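You operate a simulated robot arm through the tools that you are given. There is no shell and no other tool.

Carry out the task below with a simulated robot arm. There is one attempt and no reset: what you move stays moved.

TASK
Scrub the dye off the rim of test bowl 2, then flush it.
Fine: wet the scrub pad in its dish first and put it back after; one flush with the water in the tank. What is to be rubbed or washed off counts as gone when no trace of it is left.

The check looks at the end state, three seconds after you hand in, the way a careful person would. Anything else that was tipped, shoved, dropped, spilled or broken makes it a failure.

THE ROBOT
A 7-joint arm with a two-finger parallel gripper, fixed in place. Base frame: the origin is at the foot of the arm, x ahead of it, y to its left, z up. Lengths are in mm, angles in degrees, forces in N, time in s.
Its first joint turns from -166.0 to 166.0 degrees. Payload 4.4 kg.
The tool frame sits at the grasp point between the pads (the TCP): z along the fingers, y along the line on which they close. The tips reach 23 mm beyond it. The gripper opens to 94 mm. The fingers are 38 mm wide and 10 mm thick; the gripper's body (54 by 96 mm) begins 39 mm behind the TCP.
Orientation is that of the tool frame in the base frame, as a unit quaternion [x, y, z, w]. With the fingers straight down and closing along the base's y, the tool's x points along the base's -x, its y along +y and its z along -z.

THE INTERFACE
- The arm moves only by the tool move_arm. Its arguments are lists of equal length, an entry for each row: "rot": the turn, a rotation vector about the tool's x, y, z in units of 180 degrees (1.0 is 180 degrees), a list of three; "xyz": the shift along the tool's x, y, z in units of 150 mm (1.0 is 150 mm), a list of three; "fingers": the opening, from 0 (shut) to 1 (fully open). In form: {"rot": [[ax, ay, az], ...], "xyz": [[x, y, z], ...], "fingers": [fingers, ...]}. A call has 1 to 20 rows; each row is the pose to reach, as a shift and turn from the pose commanded when the call began, along the tool's axes at that moment. A call with a number of a shift or a turn outside -1 to 1 is refused whole. Rows are played at 5 a second. More than 50 mm and 8.6 degrees between two rows, or a gripper value outside its range, and nothing of the call is played. Where a pose cannot be reached the arm comes as near as it can. A force on the tool above 90 N (or 10 N above the force at the start of the call, whichever is more), or a blocked arm, ends the call early, and 0.2 s more pass. The fingers move at their own pace (about 72 mm/s each) and stop on an object; they squeeze with about 41 N. The grip force told is the motor's: it shows also when the fingers shut on nothing. Time passes only in rows, and 0.2 s behind the last, so rows that repeat a pose let the fingers close. It gives the time, the measured TCP pose, the force on the tool (base axes), the opening and the grip force at its end, in the units of the frame above (readings bear some noise), with the torque about the TCP (base axes, N m) and any sound that the robot's microphone picked up.
- Cameras (640 x 400 px; columns grow to the right, rows downward): "scene" is fixed at [41.8, 499.3, 1652.1]; the picture's right is [-0.37, -0.93, 0.00], its down [-0.63, 0.25, -0.73] and it looks along [0.68, -0.27, -0.68] (base axes); focal length 308 px, centre (320, 200). "wrist" rides on the gripper at [86, 16, -74] in the tool frame; the picture's right is [-0.18, 0.98, 0.00], its down [-0.58, -0.11, -0.81] and it looks along [-0.79, -0.15, 0.59] (tool axes); focal length 243 px, centre (320, 200). There is no depth. A picture from a camera that has moved, and an enlarged one, comes with that camera's place and axes in the base frame and with its lens. The place of the scene camera against the robot may be out by one fixed shift of up to 12 mm in any direction.
- capture(camera): a new picture of that camera. The clock stands still meanwhile.
- close_up(camera, box): a new picture of the part [left, top, right, bottom] of that camera's present view, enlarged. The clock stands still meanwhile.
- hand_in(): hands the job in; it is judged then, once.

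Places have to be worked out from the pictures, the camera data and where the tool is seen. Open the gripper and draw the arm clear of the work before you hand the job in, unless the task says otherwise.

The tools are called after "Request:" by a JSON object that holds its "method" and its "body". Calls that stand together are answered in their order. move_arm: Moves the arm, as the interface text tells. Its arguments: {"type":"object","properties":{"rot":{"type":"array","items":{"type":"array","items":{"type":"number"}}},"xyz":{"type":"array","items":{"type":"array","items":{"type":"number"}}},"fingers":{"type":"array","items":{"type":"number"}}},"required":["rot","xyz","fingers"]} The other tools are called the same way: capture (camera) takes a picture; close_up (camera, box) takes an enlarged picture of a part of a camera's view; hand_in () hands the job in.

At the start:

```text
clock: 0.0
tcp_pos: [690.8, 54.2, 1290.3]
tool_rot: [0.0, 1.0, 0.001, -0.001]
contact_force: [0.4, 0.1, -0.5]
moment: [-0.01, 0.0, 0.01]
width: 93.9
grip_force: 0.1
```

scene: 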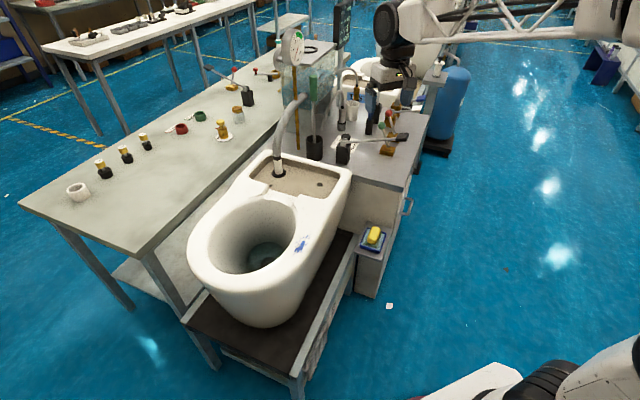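
wrist: 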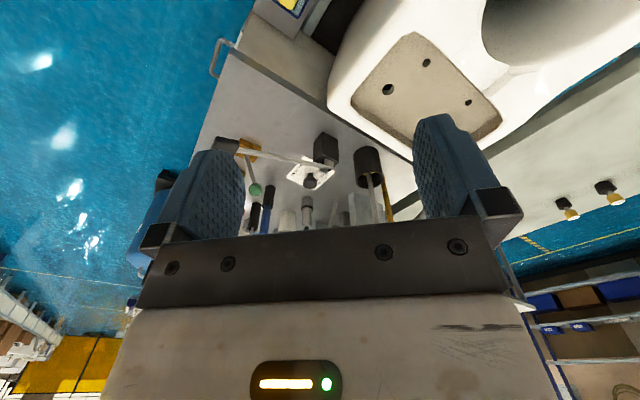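

I start by studying the scene in detail: a toilet bowl with a blue dye mark on the rim, a yellow pad in a blue dish, and a bench with levers. I take enlarged pictures.

Request:
{"method": "close_up", "body": {"camera": "scene", "box": [180, 140, 400, 340]}}

Request:
{"method": "close_up", "body": {"camera": "scene", "box": [260, 20, 460, 180]}}

Request:
{"method": "close_up", "body": {"camera": "scene", "box": [50, 50, 300, 210]}}

Request:
{"method": "capture", "body": {"camera": "wrist"}}

```text
2.00 times, centred on (290, 240) of scene
camera zoom: at [41.8, 499.3, 1652.1], right [-0.37, -0.93, 0.0], down [-0.63, 0.25, -0.73], along [0.68, -0.27, -0.68], focal length 617 px, centre (380, 120)
```

zoom: 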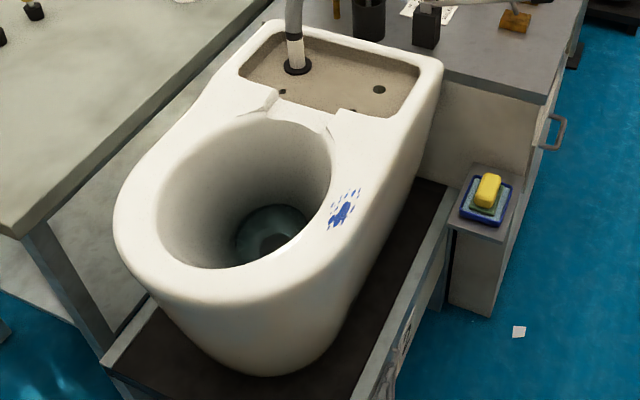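

```text
2.50 times, centred on (360, 100) of scene
camera zoom: at [41.8, 499.3, 1652.1], right [-0.37, -0.93, 0.0], down [-0.63, 0.25, -0.73], along [0.68, -0.27, -0.68], focal length 771 px, centre (220, 450)
```

zoom: 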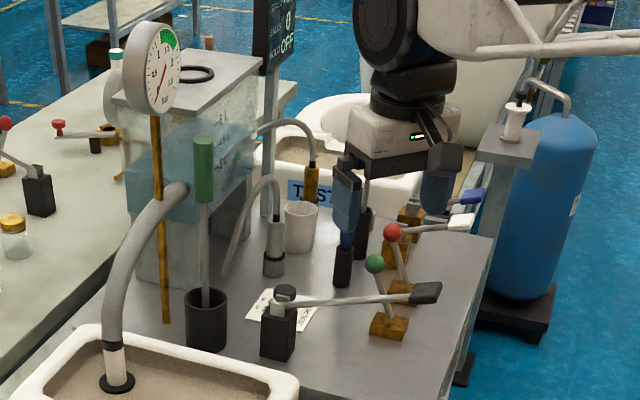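

```text
2.50 times, centred on (175, 130) of scene
camera zoom: at [41.8, 499.3, 1652.1], right [-0.37, -0.93, 0.0], down [-0.63, 0.25, -0.73], along [0.68, -0.27, -0.68], focal length 771 px, centre (682, 375)
```

zoom: 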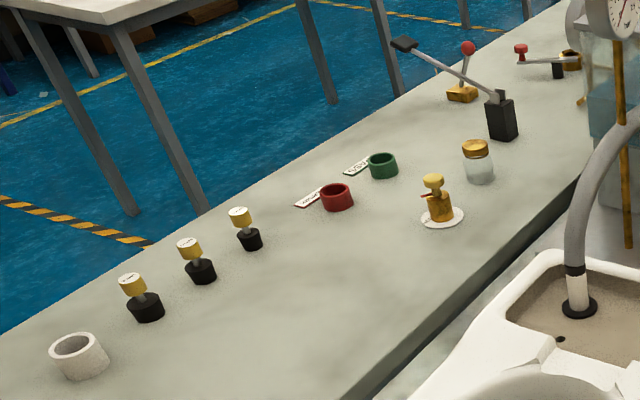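

```text
taken
camera wrist: at [605.9, 70.4, 1365.1], right [0.18, 0.98, 0.0], down [0.58, -0.11, 0.81], along [0.79, -0.15, -0.59], focal length 243 px, centre (320, 200)
```

wrist: 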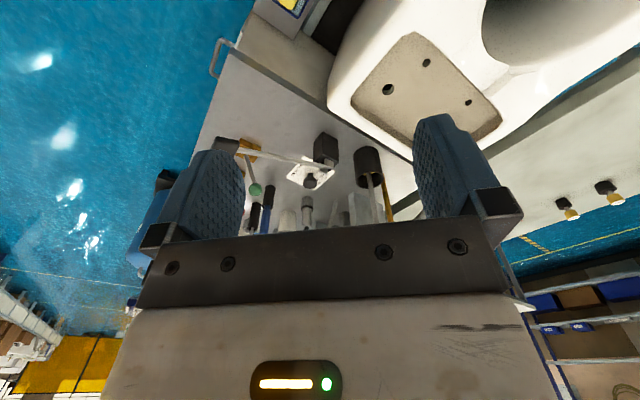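

The near bowl bears the blue dye; a second bowl with a "TEST" label stands behind. I zoom into the labels, the display, cards and levers to learn which is bowl 2 and what does the flush.

Request:
{"method": "close_up", "body": {"camera": "scene", "box": [320, 0, 400, 60]}}

Request:
{"method": "close_up", "body": {"camera": "scene", "box": [340, 70, 440, 160]}}

Request:
{"method": "close_up", "body": {"camera": "scene", "box": [270, 20, 350, 100]}}

Request:
{"method": "close_up", "body": {"camera": "scene", "box": [270, 210, 330, 270]}}

Request:
{"method": "close_up", "body": {"camera": "scene", "box": [340, 210, 410, 270]}}

Request:
{"method": "close_up", "body": {"camera": "scene", "box": [280, 230, 380, 390]}}

```text
6.67 times, centred on (360, 30) of scene
camera zoom: at [41.8, 499.3, 1652.1], right [-0.37, -0.93, 0.0], down [-0.63, 0.25, -0.73], along [0.68, -0.27, -0.68], focal length 2055 px, centre (53, 1333)
```

zoom: 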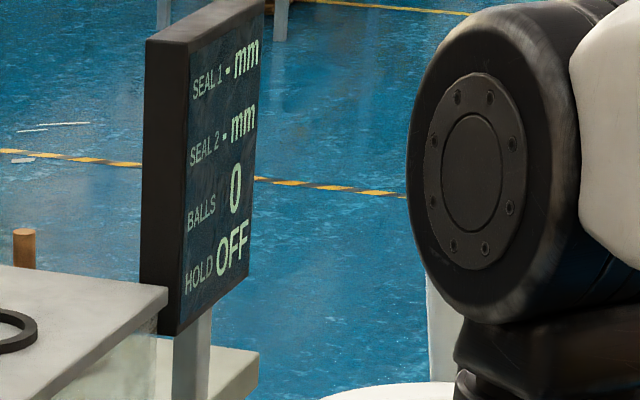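

```text
4.44 times, centred on (390, 115) of scene
camera zoom: at [41.8, 499.3, 1652.1], right [-0.37, -0.93, 0.0], down [-0.63, 0.25, -0.73], along [0.68, -0.27, -0.68], focal length 1370 px, centre (9, 578)
```

zoom: 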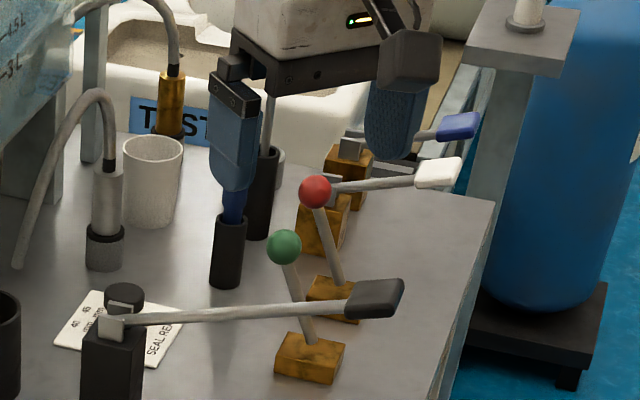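

```text
5.00 times, centred on (310, 60) of scene
camera zoom: at [41.8, 499.3, 1652.1], right [-0.37, -0.93, 0.0], down [-0.63, 0.25, -0.73], along [0.68, -0.27, -0.68], focal length 1541 px, centre (370, 900)
```

zoom: 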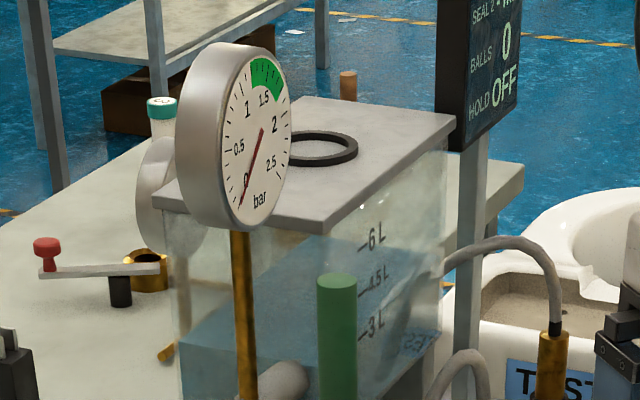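

```text
6.67 times, centred on (300, 240) of scene
camera zoom: at [41.8, 499.3, 1652.1], right [-0.37, -0.93, 0.0], down [-0.63, 0.25, -0.73], along [0.68, -0.27, -0.68], focal length 2055 px, centre (453, -67)
```

zoom: 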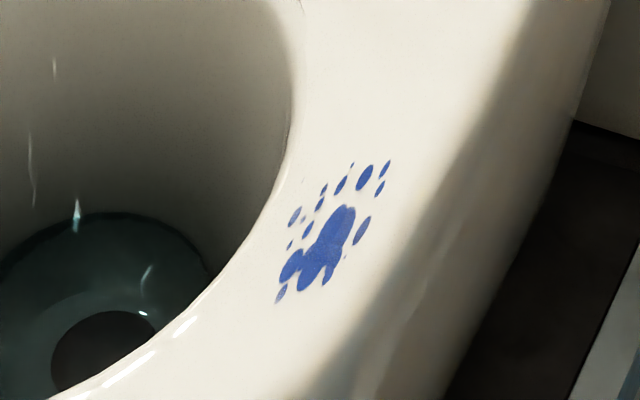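

```text
6.67 times, centred on (375, 240) of scene
camera zoom: at [41.8, 499.3, 1652.1], right [-0.37, -0.93, 0.0], down [-0.63, 0.25, -0.73], along [0.68, -0.27, -0.68], focal length 2055 px, centre (-47, -67)
```

zoom: 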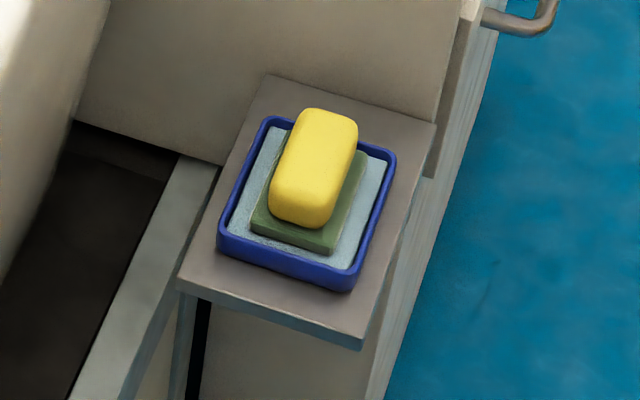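

```text
2.50 times, centred on (330, 310) of scene
camera zoom: at [41.8, 499.3, 1652.1], right [-0.37, -0.93, 0.0], down [-0.63, 0.25, -0.73], along [0.68, -0.27, -0.68], focal length 771 px, centre (295, -75)
```

zoom: 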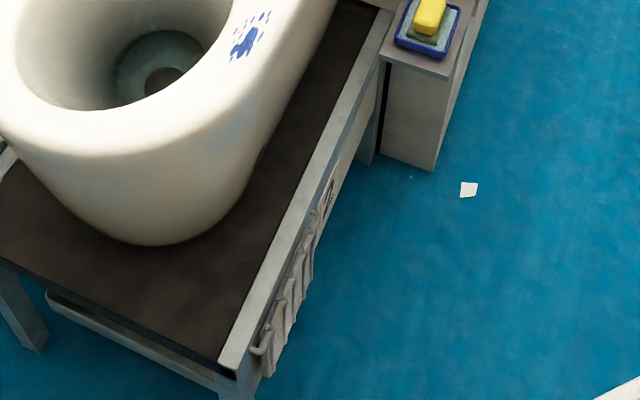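

The close-ups are sharp, so I use the present wrist view as well (it is upside-down) to look at the bench levers, cards and the deck of the bowl.

Request:
{"method": "close_up", "body": {"camera": "wrist", "box": [230, 120, 420, 240]}}

Request:
{"method": "close_up", "body": {"camera": "wrist", "box": [320, 0, 560, 150]}}

Request:
{"method": "close_up", "body": {"camera": "wrist", "box": [200, 0, 340, 90]}}

Request:
{"method": "close_up", "body": {"camera": "scene", "box": [320, 60, 400, 110]}}

Request:
{"method": "close_up", "body": {"camera": "scene", "box": [280, 270, 360, 390]}}

Request:
{"method": "close_up", "body": {"camera": "scene", "box": [230, 130, 370, 230]}}

```text
3.33 times, centred on (325, 180) of wrist
camera zoom: at [605.9, 70.4, 1365.1], right [0.18, 0.98, 0.0], down [0.58, -0.11, 0.81], along [0.79, -0.15, -0.59], focal length 809 px, centre (303, 267)
```

zoom: 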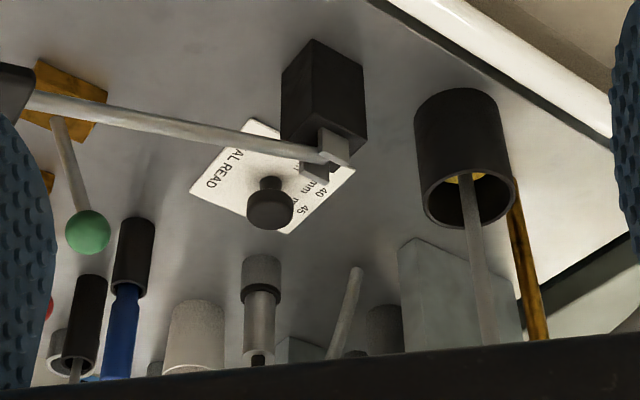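

```text
2.67 times, centred on (440, 75) of wrist
camera zoom: at [605.9, 70.4, 1365.1], right [0.18, 0.98, 0.0], down [0.58, -0.11, 0.81], along [0.79, -0.15, -0.59], focal length 647 px, centre (0, 533)
```

zoom: 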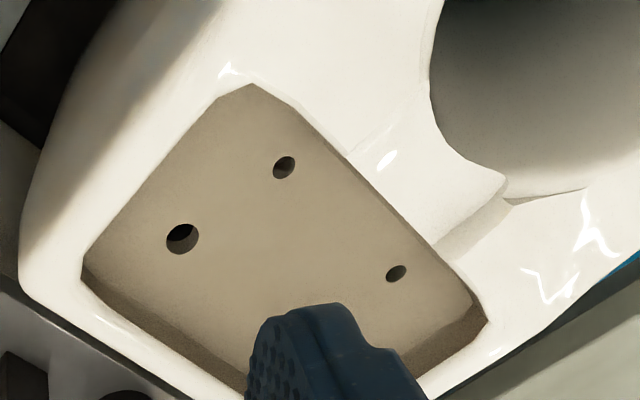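

```text
4.44 times, centred on (270, 45) of wrist
camera zoom: at [605.9, 70.4, 1365.1], right [0.18, 0.98, 0.0], down [0.58, -0.11, 0.81], along [0.79, -0.15, -0.59], focal length 1078 px, centre (542, 889)
```

zoom: 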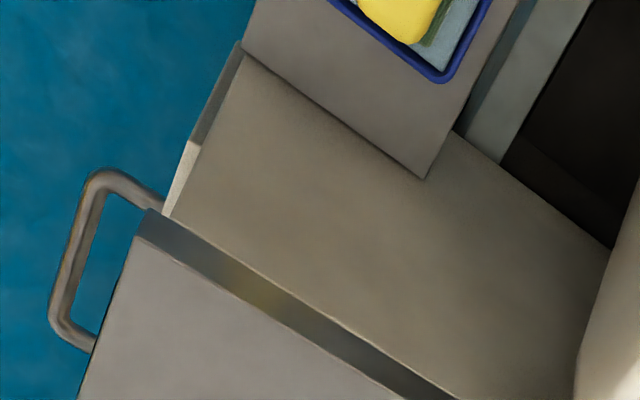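

```text
8.00 times, centred on (360, 85) of scene
camera zoom: at [41.8, 499.3, 1652.1], right [-0.37, -0.93, 0.0], down [-0.63, 0.25, -0.73], along [0.68, -0.27, -0.68], focal length 2466 px, centre (0, 1120)
```

zoom: 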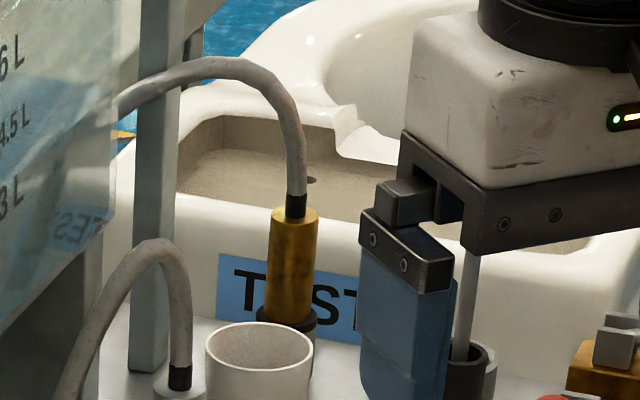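

```text
3.33 times, centred on (320, 330) of scene
camera zoom: at [41.8, 499.3, 1652.1], right [-0.37, -0.93, 0.0], down [-0.63, 0.25, -0.73], along [0.68, -0.27, -0.68], focal length 1028 px, centre (320, -233)
```

zoom: 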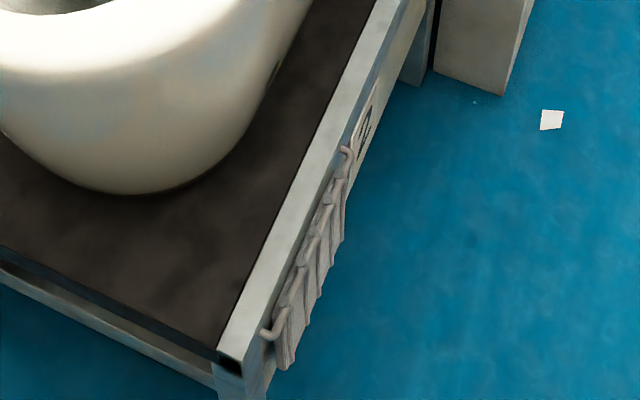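

```text
4.00 times, centred on (300, 180) of scene
camera zoom: at [41.8, 499.3, 1652.1], right [-0.37, -0.93, 0.0], down [-0.63, 0.25, -0.73], along [0.68, -0.27, -0.68], focal length 1233 px, centre (400, 280)
```

zoom: 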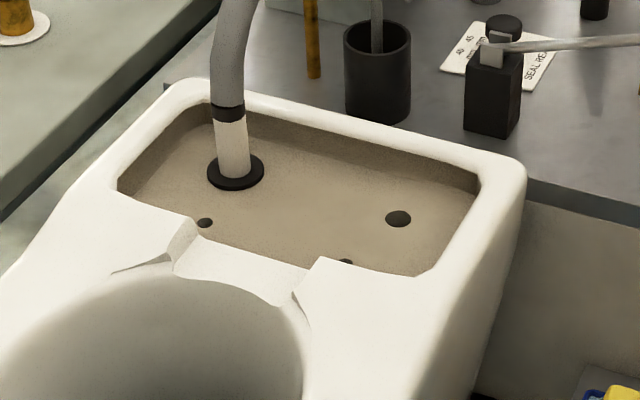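

Now I draw the arm back toward its base by 150 mm at the same height to get a wider wrist view of the bench, dish and bowl.

Request:
{"method": "move_arm", "body": {"rot": [[0, 0, 0], [0, 0, 0], [0, 0, 0], [0, 0, 0]], "xyz": [[0.25, 0, 0], [0.5, 0, 0], [0.75, 0, 0], [1.0, 0, 0]], "fingers": [1, 1, 1, 1]}}

Request:
{"method": "capture", "body": {"camera": "wrist"}}

Request:
{"method": "capture", "body": {"camera": "scene"}}

```text
clock: 1.0
tcp_pos: [541.7, 57.5, 1291.2]
tool_rot: [0.0, 1.0, 0.001, 0.001]
contact_force: [-0.1, 0.6, -0.2]
moment: [-0.01, 0.0, 0.03]
width: 93.8
grip_force: 0.1
```

```text
taken
camera wrist: at [456.3, 73.1, 1365.1], right [0.18, 0.98, 0.0], down [0.58, -0.11, 0.81], along [0.79, -0.15, -0.59], focal length 243 px, centre (320, 200)
```

wrist: 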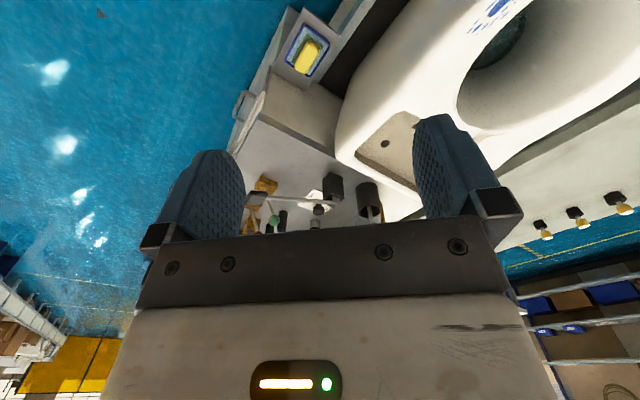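

```text
taken
```

scene: 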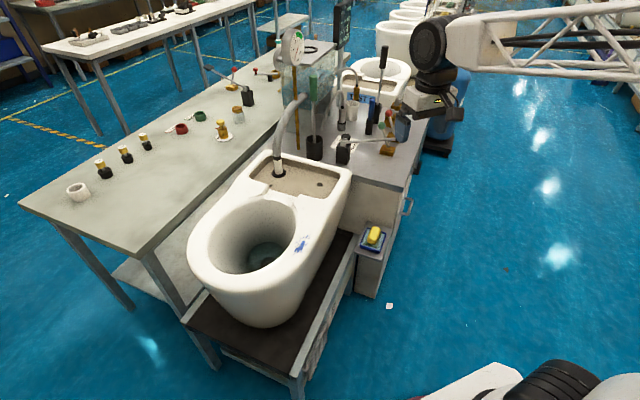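

The far bowl's label is now clear of the gripper. I zoom into it and the bench from the scene camera.

Request:
{"method": "close_up", "body": {"camera": "scene", "box": [330, 60, 430, 120]}}

Request:
{"method": "close_up", "body": {"camera": "scene", "box": [330, 110, 430, 180]}}

Request:
{"method": "close_up", "body": {"camera": "wrist", "box": [240, 0, 360, 100]}}

Request:
{"method": "close_up", "body": {"camera": "wrist", "box": [440, 0, 560, 80]}}

Request:
{"method": "close_up", "body": {"camera": "wrist", "box": [230, 150, 430, 240]}}

```text
6.40 times, centred on (380, 90) of scene
camera zoom: at [41.8, 499.3, 1652.1], right [-0.37, -0.93, 0.0], down [-0.63, 0.25, -0.73], along [0.68, -0.27, -0.68], focal length 1973 px, centre (-64, 904)
```

zoom: 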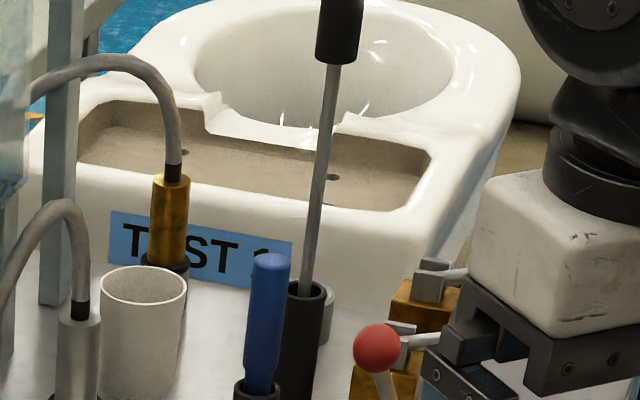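

```text
5.71 times, centred on (380, 145) of scene
camera zoom: at [41.8, 499.3, 1652.1], right [-0.37, -0.93, 0.0], down [-0.63, 0.25, -0.73], along [0.68, -0.27, -0.68], focal length 1762 px, centre (-23, 514)
```

zoom: 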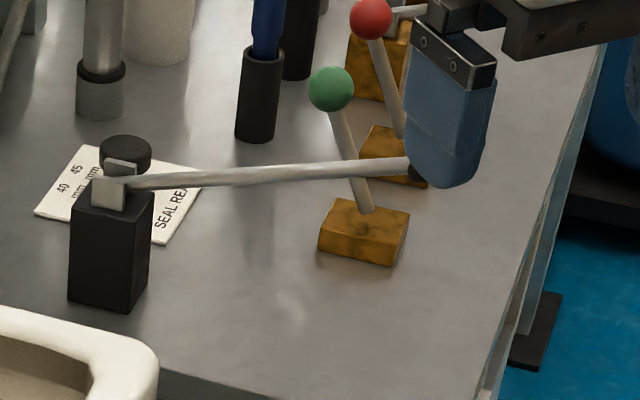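

```text
4.00 times, centred on (300, 50) of wrist
camera zoom: at [456.3, 73.1, 1365.1], right [0.18, 0.98, 0.0], down [0.58, -0.11, 0.81], along [0.79, -0.15, -0.59], focal length 970 px, centre (400, 800)
```

zoom: 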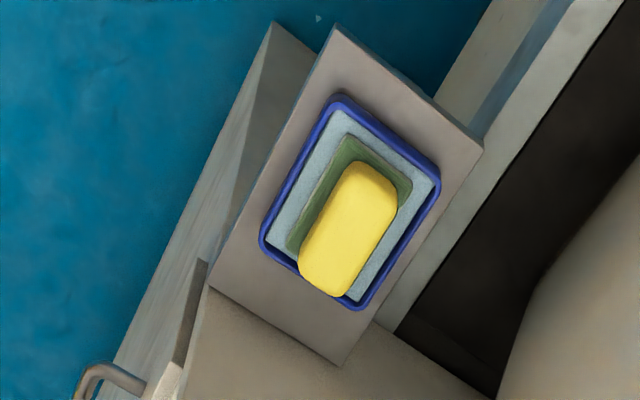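

```text
5.00 times, centred on (500, 40) of wrist
camera zoom: at [456.3, 73.1, 1365.1], right [0.18, 0.98, 0.0], down [0.58, -0.11, 0.81], along [0.79, -0.15, -0.59], focal length 1213 px, centre (-580, 1000)
```

zoom: 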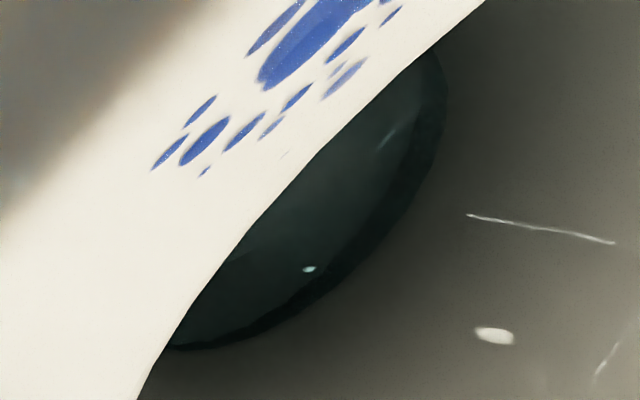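

```text
3.20 times, centred on (330, 195) of wrist
camera zoom: at [456.3, 73.1, 1365.1], right [0.18, 0.98, 0.0], down [0.58, -0.11, 0.81], along [0.79, -0.15, -0.59], focal length 776 px, centre (288, 216)
```

zoom: 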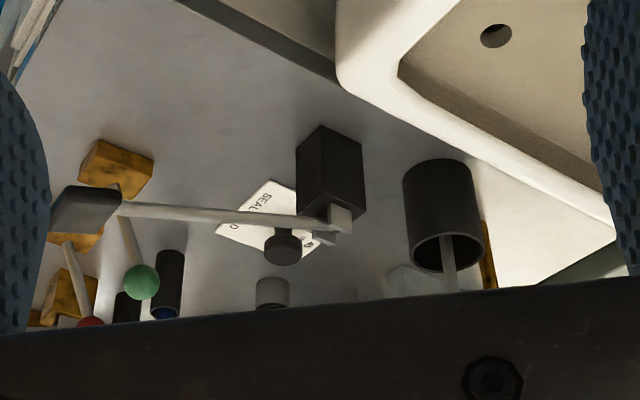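

Bowl 1 is the far one, so the near bowl (on the stand) should be bowl 2. I estimate the pad near (735, -12, 690) and the dye near (638, 327, 880). I go left/back to view the rim from above with the wrist camera.

Request:
{"method": "move_arm", "body": {"rot": [[0, 0, 0], [0, 0, 0], [0, 0, 0], [0, 0, 0]], "xyz": [[0.17, 0.25, 0], [0.34, 0.5, 0], [0.5, 0.75, 0], [0.667, 1.0, 0]], "fingers": [1, 1, 1, 1]}}

Request:
{"method": "capture", "body": {"camera": "wrist"}}

Request:
{"method": "capture", "body": {"camera": "scene"}}

```text
clock: 2.0
tcp_pos: [440.7, 204.6, 1292.7]
tool_rot: [-0.001, 1.0, 0.0, 0.0]
contact_force: [-0.7, 0.4, 0.3]
moment: [0.01, 0.04, -0.02]
width: 93.7
grip_force: 0.1
```

```text
taken
camera wrist: at [355.8, 220.4, 1366.5], right [0.18, 0.98, 0.0], down [0.58, -0.11, 0.81], along [0.79, -0.15, -0.59], focal length 243 px, centre (320, 200)
```

wrist: 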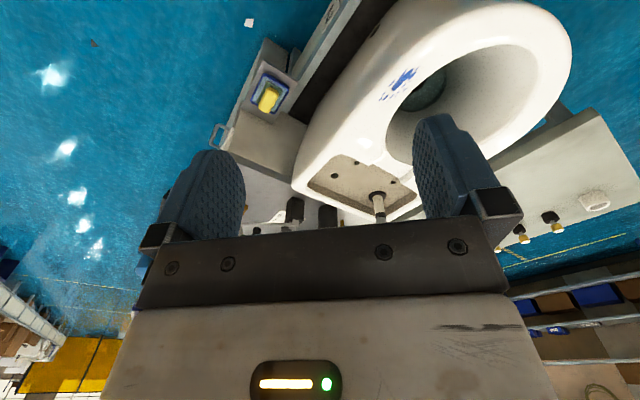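

```text
taken
```

scene: 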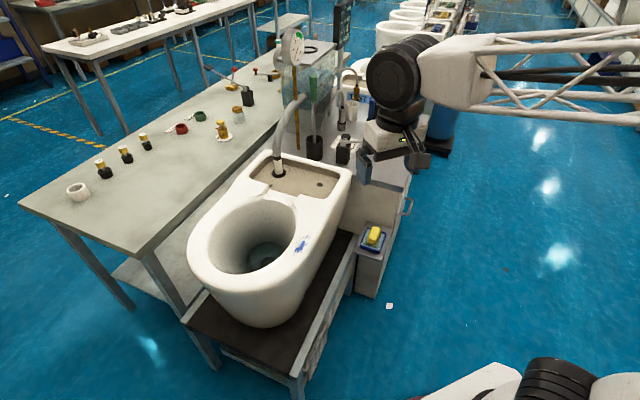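

Good overview. I zoom into the dye, the pad/dish and the label on the stand from this new viewpoint.

Request:
{"method": "close_up", "body": {"camera": "wrist", "box": [360, 40, 460, 110]}}

Request:
{"method": "close_up", "body": {"camera": "wrist", "box": [230, 60, 310, 120]}}

Request:
{"method": "close_up", "body": {"camera": "wrist", "box": [310, 0, 400, 60]}}

Request:
{"method": "close_up", "body": {"camera": "wrist", "box": [280, 0, 600, 230]}}

Request:
{"method": "close_up", "body": {"camera": "wrist", "box": [230, 0, 330, 40]}}

Request:
{"method": "close_up", "body": {"camera": "wrist", "box": [480, 100, 640, 250]}}

```text
5.71 times, centred on (410, 75) of wrist
camera zoom: at [355.8, 220.4, 1366.5], right [0.18, 0.98, 0.0], down [0.58, -0.11, 0.81], along [0.79, -0.15, -0.59], focal length 1386 px, centre (-194, 914)
```

zoom: 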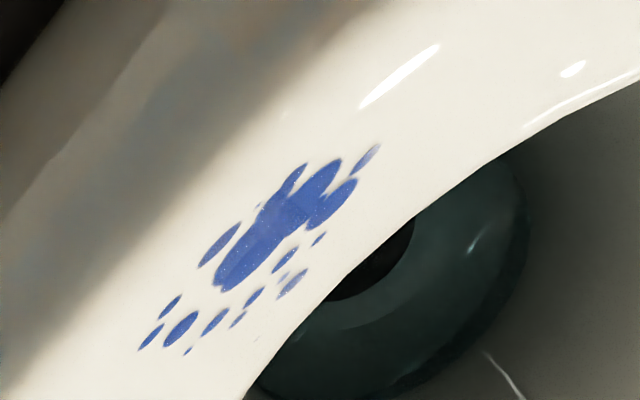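

```text
6.67 times, centred on (270, 90) of wrist
camera zoom: at [355.8, 220.4, 1366.5], right [0.18, 0.98, 0.0], down [0.58, -0.11, 0.81], along [0.79, -0.15, -0.59], focal length 1618 px, centre (653, 933)
```

zoom: 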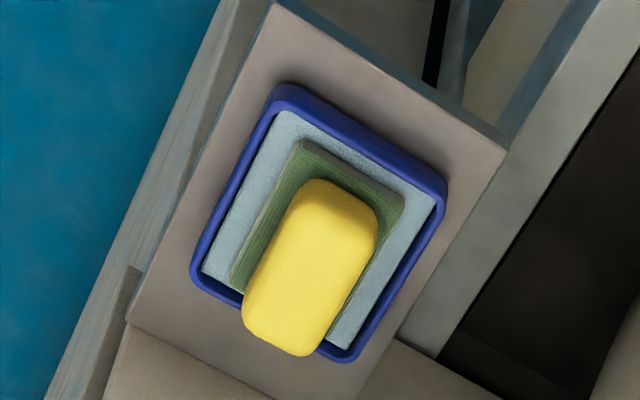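

```text
6.67 times, centred on (355, 30) of wrist
camera zoom: at [355.8, 220.4, 1366.5], right [0.18, 0.98, 0.0], down [0.58, -0.11, 0.81], along [0.79, -0.15, -0.59], focal length 1618 px, centre (87, 1333)
```

zoom: 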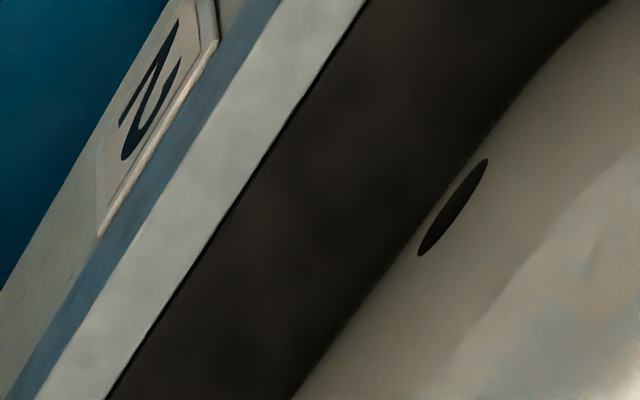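

```text
1.74 times, centred on (440, 115) of wrist
camera zoom: at [355.8, 220.4, 1366.5], right [0.18, 0.98, 0.0], down [0.58, -0.11, 0.81], along [0.79, -0.15, -0.59], focal length 422 px, centre (111, 348)
```

zoom: 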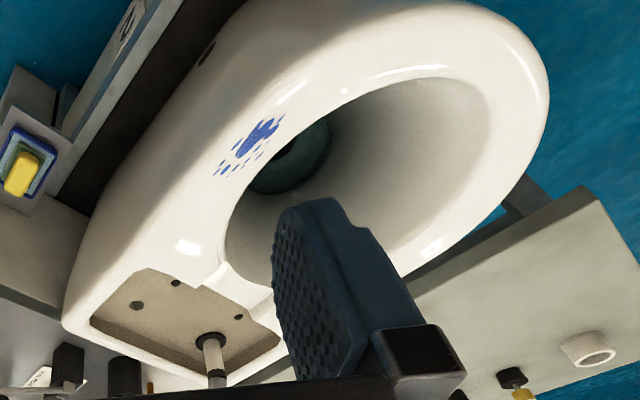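

```text
6.40 times, centred on (280, 20) of wrist
camera zoom: at [355.8, 220.4, 1366.5], right [0.18, 0.98, 0.0], down [0.58, -0.11, 0.81], along [0.79, -0.15, -0.59], focal length 1553 px, centre (576, 1352)
```

zoom: 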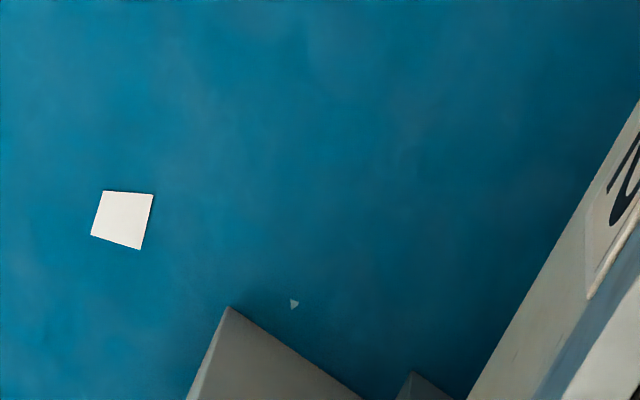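

```text
2.67 times, centred on (560, 175) of wrist
camera zoom: at [355.8, 220.4, 1366.5], right [0.18, 0.98, 0.0], down [0.58, -0.11, 0.81], along [0.79, -0.15, -0.59], focal length 647 px, centre (-320, 267)
```

zoom: 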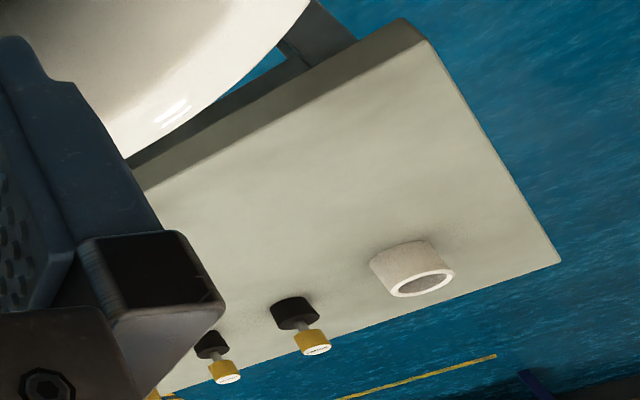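

The stand's plate reads "2", confirming the dyed bowl is bowl 2. The dish (about 82 x 107 mm, rim z≈650) is centred near (740, -13) turned about 45°. Now I look closely at the tank, valves and levers to find the flush control.

Request:
{"method": "close_up", "body": {"camera": "scene", "box": [275, 25, 345, 80]}}

Request:
{"method": "close_up", "body": {"camera": "scene", "box": [270, 70, 350, 150]}}

Request:
{"method": "close_up", "body": {"camera": "scene", "box": [330, 70, 400, 130]}}

Request:
{"method": "close_up", "body": {"camera": "scene", "box": [400, 0, 480, 60]}}

Request:
{"method": "close_up", "body": {"camera": "scene", "box": [190, 50, 290, 130]}}

Request:
{"method": "close_up", "body": {"camera": "scene", "box": [330, 120, 400, 180]}}

```text
7.27 times, centred on (310, 52) of scene
camera zoom: at [41.8, 499.3, 1652.1], right [-0.37, -0.93, 0.0], down [-0.63, 0.25, -0.73], along [0.68, -0.27, -0.68], focal length 2242 px, centre (393, 1273)
```

zoom: 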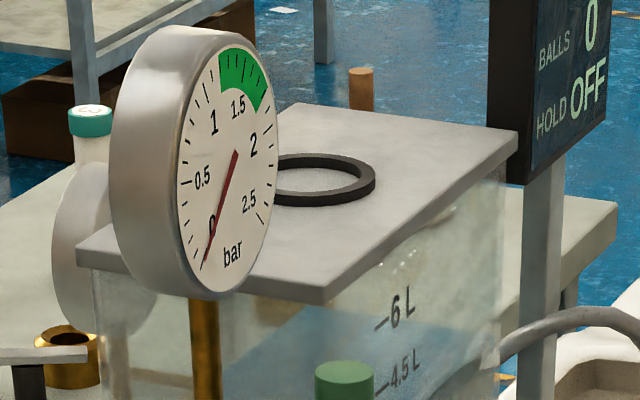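

```text
5.00 times, centred on (310, 110) of scene
camera zoom: at [41.8, 499.3, 1652.1], right [-0.37, -0.93, 0.0], down [-0.63, 0.25, -0.73], along [0.68, -0.27, -0.68], focal length 1541 px, centre (370, 650)
```

zoom: 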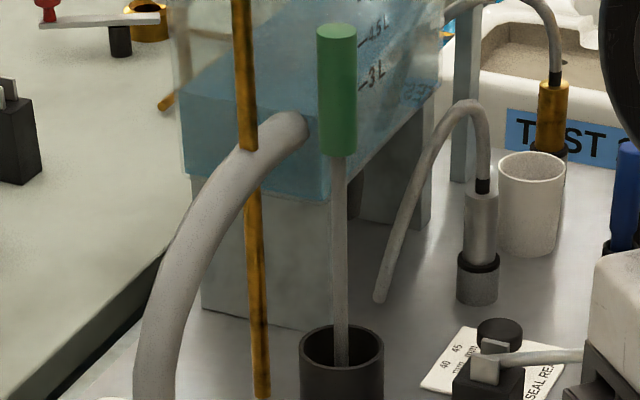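

```text
6.67 times, centred on (365, 100) of scene
camera zoom: at [41.8, 499.3, 1652.1], right [-0.37, -0.93, 0.0], down [-0.63, 0.25, -0.73], along [0.68, -0.27, -0.68], focal length 2055 px, centre (20, 867)
```

zoom: 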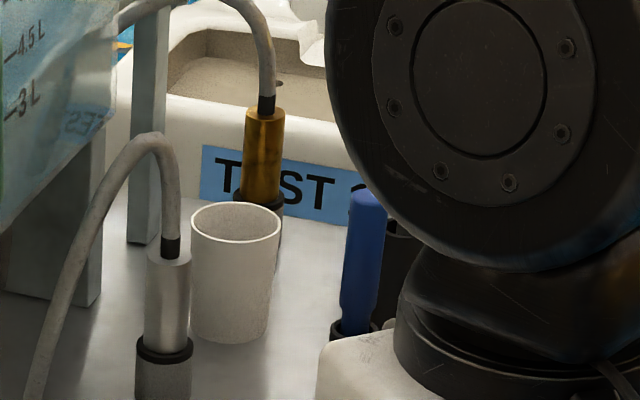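

```text
6.67 times, centred on (440, 30) of scene
camera zoom: at [41.8, 499.3, 1652.1], right [-0.37, -0.93, 0.0], down [-0.63, 0.25, -0.73], along [0.68, -0.27, -0.68], focal length 2055 px, centre (-480, 1333)
```

zoom: 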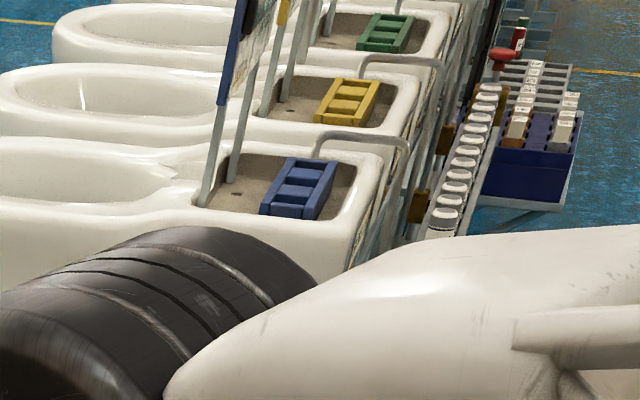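

```text
5.00 times, centred on (240, 90) of scene
camera zoom: at [41.8, 499.3, 1652.1], right [-0.37, -0.93, 0.0], down [-0.63, 0.25, -0.73], along [0.68, -0.27, -0.68], focal length 1541 px, centre (720, 750)
```

zoom: 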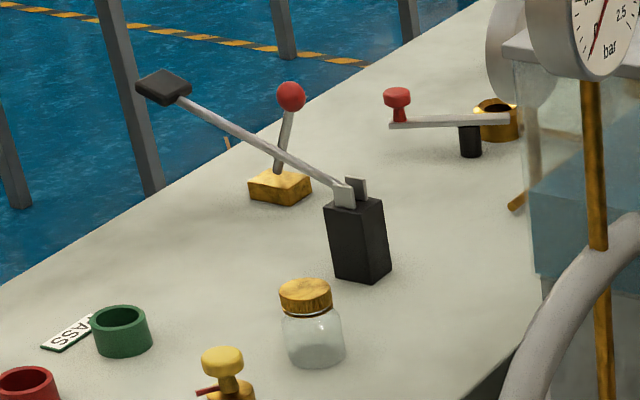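

```text
6.67 times, centred on (365, 150) of scene
camera zoom: at [41.8, 499.3, 1652.1], right [-0.37, -0.93, 0.0], down [-0.63, 0.25, -0.73], along [0.68, -0.27, -0.68], focal length 2055 px, centre (20, 533)
```

zoom: 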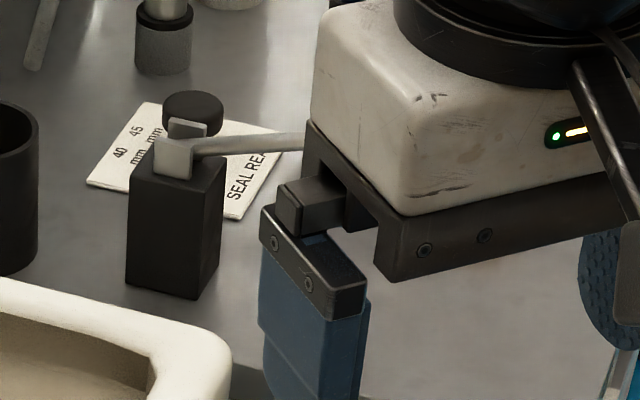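

The black-handled lever pivots at about (1011, 17, 959) with its handle at about (870, -146, 1031), raised some 18°. I move over to the bench to view all levers from above and look for labels.

Request:
{"method": "move_arm", "body": {"rot": [[0, 0, 0], [0, 0, 0], [0, 0, 0], [0, 0, 0]], "xyz": [[-0.25, -0.25, 0], [-0.5, -0.5, 0], [-0.75, -0.75, 0], [-1.0, -1.0, 0]], "fingers": [1, 1, 1, 1]}}

Request:
{"method": "move_arm", "body": {"rot": [[0, 0, 0], [0, 0, 0], [0, 0, 0], [0, 0, 0]], "xyz": [[-0.2, -0.25, 0], [-0.4, -0.5, 0], [-0.6, -0.75, 0], [-0.6, -1.0, 0]], "fingers": [1, 1, 1, 1]}}

Request:
{"method": "capture", "body": {"camera": "wrist"}}

Request:
{"method": "capture", "body": {"camera": "scene"}}

```text
refused: row 1 steps farther than a row can; nothing moved
```

```text
clock: 3.0
tcp_pos: [533.1, 53.6, 1289.1]
tool_rot: [0.001, 1.0, 0.001, 0.0]
contact_force: [0.2, -0.5, -0.3]
moment: [-0.02, 0.03, 0.0]
width: 94.0
grip_force: 0.0
```

```text
taken
camera wrist: at [447.4, 69.7, 1363.8], right [0.18, 0.98, 0.0], down [0.58, -0.11, 0.81], along [0.79, -0.15, -0.59], focal length 243 px, centre (320, 200)
```

wrist: 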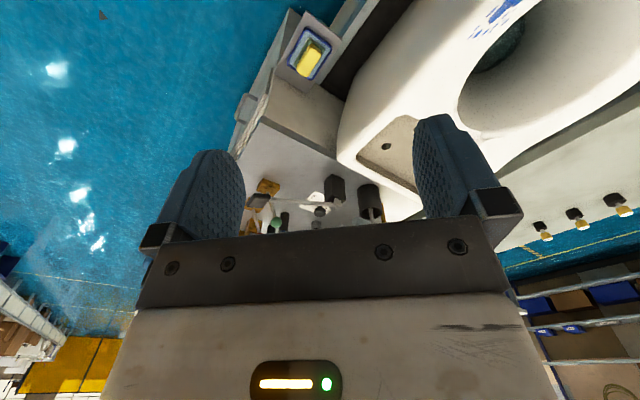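

```text
taken
```

scene: 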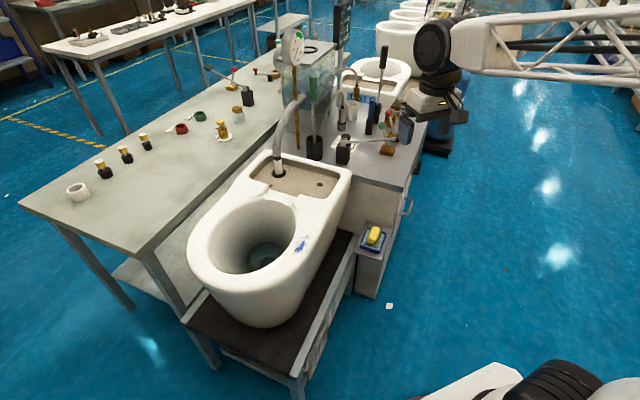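

Moved to (533, 54). I continue with smaller rows toward about (680, -96), over the front of the bench.

Request:
{"method": "move_arm", "body": {"rot": [[0, 0, 0], [0, 0, 0], [0, 0, 0], [0, 0, 0], [0, 0, 0]], "xyz": [[-0.2, -0.2, 0], [-0.4, -0.4, 0], [-0.6, -0.6, 0], [-0.8, -0.8, 0], [-1.0, -1.0, 0]], "fingers": [1, 1, 1, 1, 1]}}

Request:
{"method": "capture", "body": {"camera": "wrist"}}

Request:
{"method": "close_up", "body": {"camera": "wrist", "box": [230, 80, 430, 220]}}

```text
clock: 4.2
tcp_pos: [681.5, -95.7, 1290.8]
tool_rot: [0.0, 1.0, 0.0, 0.0]
contact_force: [-0.5, -0.5, 0.7]
moment: [0.01, -0.03, 0.04]
width: 94.1
grip_force: 0.0
```

```text
taken
camera wrist: at [595.8, -79.8, 1365.1], right [0.18, 0.98, 0.0], down [0.58, -0.11, 0.81], along [0.79, -0.15, -0.59], focal length 243 px, centre (320, 200)
```

wrist: 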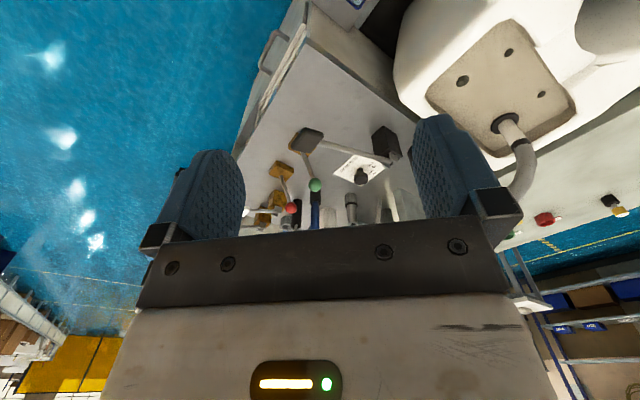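

```text
2.86 times, centred on (330, 150) of wrist
camera zoom: at [595.8, -79.8, 1365.1], right [0.18, 0.98, 0.0], down [0.58, -0.11, 0.81], along [0.79, -0.15, -0.59], focal length 693 px, centre (291, 343)
```

zoom: 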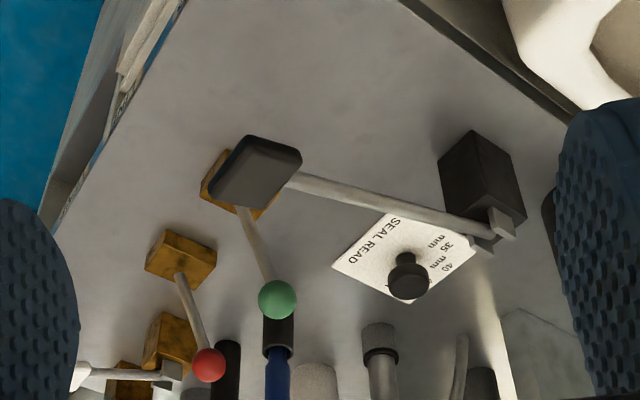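

The bench top is about z≈864 and the black paddle lever (paddle near (870,-146,1031)) is the only lever within reach; it is the flush lever candidate. Now I go toward the robot side of the dish and lower, to view the pad closely.

Request:
{"method": "move_arm", "body": {"rot": [[0, 0, 0], [0, 0, 0], [0, 0, 0], [0, 0, 0], [0, 0, 0]], "xyz": [[0.16, 0.11, 0.2], [0.32, 0.22, 0.4], [0.48, 0.33, 0.6], [0.64, 0.44, 0.8], [0.8, 0.55, 1.0]], "fingers": [1, 1, 1, 1, 1]}}

Request:
{"method": "move_arm", "body": {"rot": [[0, 0, 0], [0, 0, 0], [0, 0, 0], [0, 0, 0]], "xyz": [[0, 0, 0.25], [0, 0, 0.5], [0, 0, 0.75], [0, 0, 1.0]], "fingers": [1, 1, 1, 1]}}

Request:
{"method": "capture", "body": {"camera": "wrist"}}

Request:
{"method": "capture", "body": {"camera": "scene"}}

```text
clock: 5.4
tcp_pos: [562.5, -12.5, 1139.1]
tool_rot: [0.0, 1.0, 0.001, 0.001]
contact_force: [-0.5, -0.3, 0.5]
moment: [0.06, 0.01, -0.01]
width: 94.1
grip_force: 0.1
```

```text
clock: 6.4
tcp_pos: [561.1, -16.0, 990.2]
tool_rot: [0.001, 1.0, 0.0, 0.001]
contact_force: [0.0, 0.0, 0.1]
moment: [0.02, -0.02, 0.03]
width: 93.9
grip_force: 0.1
```

```text
taken
camera wrist: at [476.6, 1.3, 1064.6], right [0.18, 0.98, 0.0], down [0.58, -0.11, 0.81], along [0.79, -0.15, -0.59], focal length 243 px, centre (320, 200)
```

wrist: 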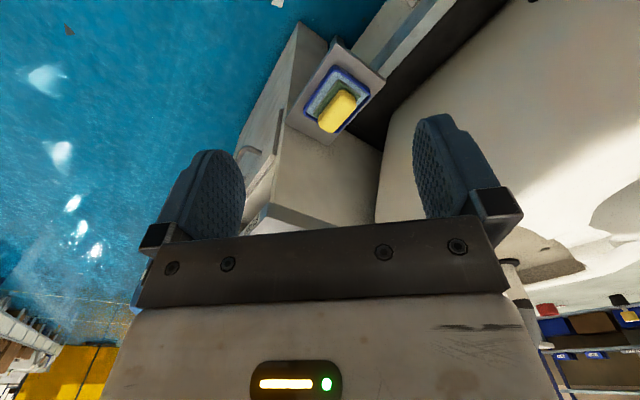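

```text
taken
```

scene: 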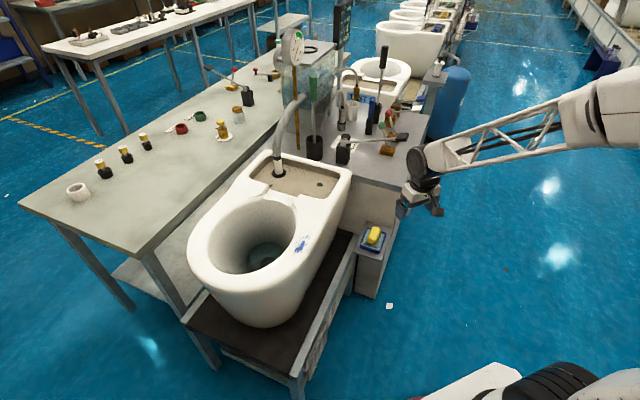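

Good view of the pad and now an open view of the bench. I zoom into both.

Request:
{"method": "close_up", "body": {"camera": "wrist", "box": [285, 50, 385, 150]}}

Request:
{"method": "close_up", "body": {"camera": "scene", "box": [350, 220, 395, 260]}}

Request:
{"method": "close_up", "body": {"camera": "scene", "box": [330, 90, 440, 170]}}

Request:
{"method": "close_up", "body": {"camera": "scene", "box": [380, 110, 450, 200]}}

```text
4.00 times, centred on (335, 100) of wrist
camera zoom: at [476.6, 1.3, 1064.6], right [0.18, 0.98, 0.0], down [0.58, -0.11, 0.81], along [0.79, -0.15, -0.59], focal length 970 px, centre (260, 600)
```

zoom: 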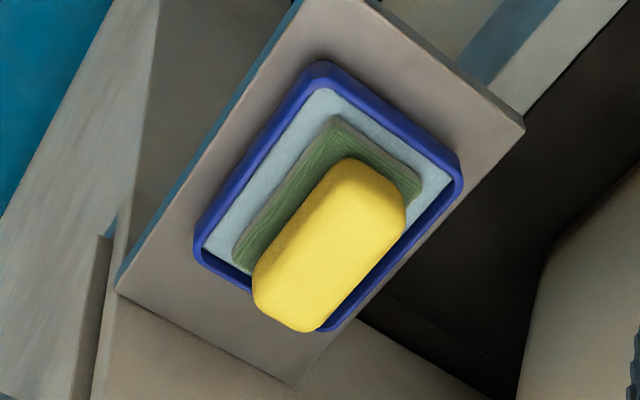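

```text
10.00 times, centred on (372, 240) of scene
camera zoom: at [41.8, 499.3, 1652.1], right [-0.37, -0.93, 0.0], down [-0.63, 0.25, -0.73], along [0.68, -0.27, -0.68], focal length 3083 px, centre (-205, -200)
```

zoom: 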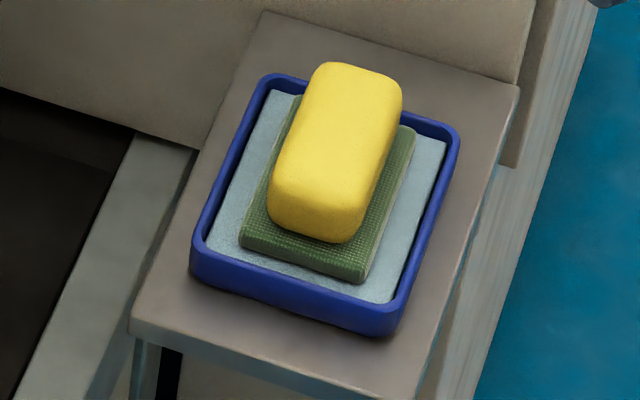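

```text
5.00 times, centred on (385, 130) of scene
camera zoom: at [41.8, 499.3, 1652.1], right [-0.37, -0.93, 0.0], down [-0.63, 0.25, -0.73], along [0.68, -0.27, -0.68], focal length 1541 px, centre (-5, 550)
```

zoom: 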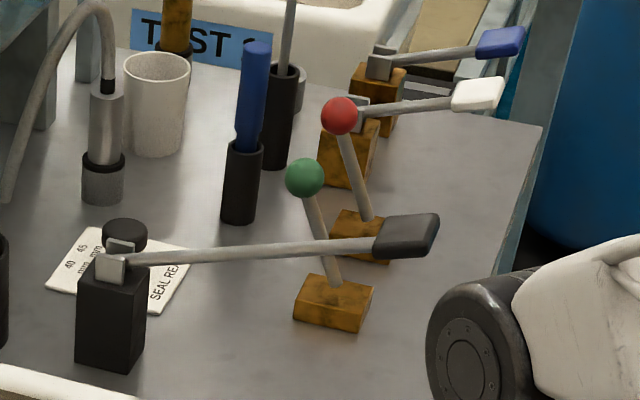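

```text
4.44 times, centred on (415, 155) of scene
camera zoom: at [41.8, 499.3, 1652.1], right [-0.37, -0.93, 0.0], down [-0.63, 0.25, -0.73], along [0.68, -0.27, -0.68], focal length 1370 px, centre (-102, 400)
```

zoom: 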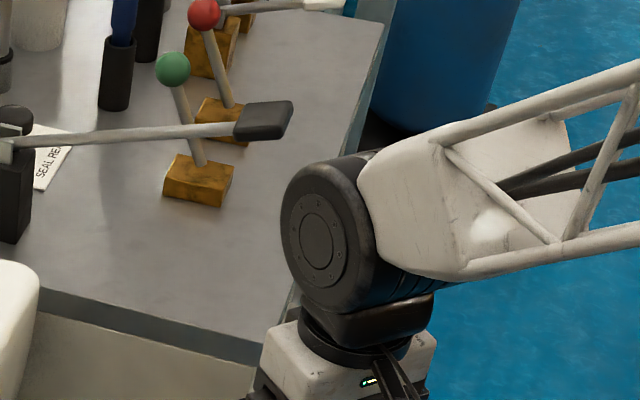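

Pad geometry: yellow block centre about (742, -15), ~42 mm wide, top z≈680, axis turned 45°. Before taking it, I survey the rim of bowl 2 close up to plan the scrub strokes.

Request:
{"method": "move_arm", "body": {"rot": [[0, 0, 0], [0, 0, 0], [0, 0, 0], [0, 0, 0]], "xyz": [[0, 0.25, -0.12], [0, 0.5, -0.24], [0, 0.75, -0.36], [0, 1.0, -0.4]], "fingers": [1, 1, 1, 1]}}

Request:
{"method": "move_arm", "body": {"rot": [[0, 0, 0], [0, 0, 0], [0, 0, 0], [0, 0, 0]], "xyz": [[0, 0.25, 0], [0, 0.5, 0], [0, 0.75, 0], [0, 0.9, 0]], "fingers": [1, 1, 1, 1]}}

Request:
{"method": "capture", "body": {"camera": "wrist"}}

Request:
{"method": "capture", "body": {"camera": "scene"}}

```text
clock: 7.4
tcp_pos: [561.3, 136.6, 1049.2]
tool_rot: [0.0, 1.0, 0.0, 0.001]
contact_force: [-0.4, -0.3, 0.0]
moment: [0.01, -0.04, 0.0]
width: 93.7
grip_force: 0.1
```

```text
clock: 8.4
tcp_pos: [563.7, 272.9, 1049.2]
tool_rot: [0.0, 1.0, 0.0, 0.0]
contact_force: [0.0, 0.8, 0.1]
moment: [-0.02, -0.01, 0.01]
width: 94.1
grip_force: 0.1
```

```text
taken
camera wrist: at [477.3, 288.6, 1124.7], right [0.18, 0.98, 0.0], down [0.58, -0.11, 0.81], along [0.79, -0.15, -0.59], focal length 243 px, centre (320, 200)
```

wrist: 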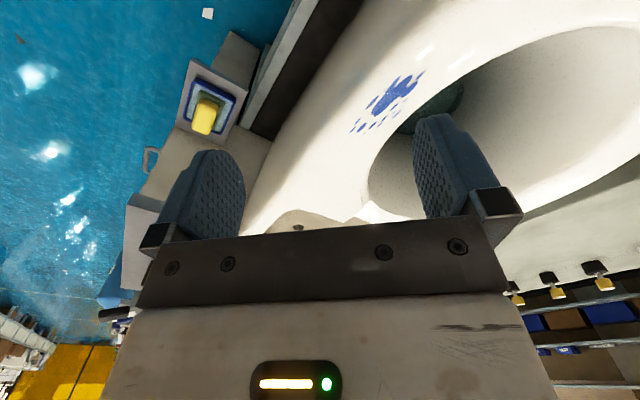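

```text
taken
```

scene: 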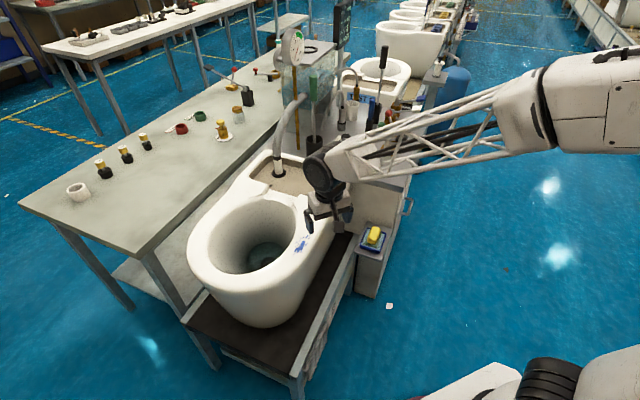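

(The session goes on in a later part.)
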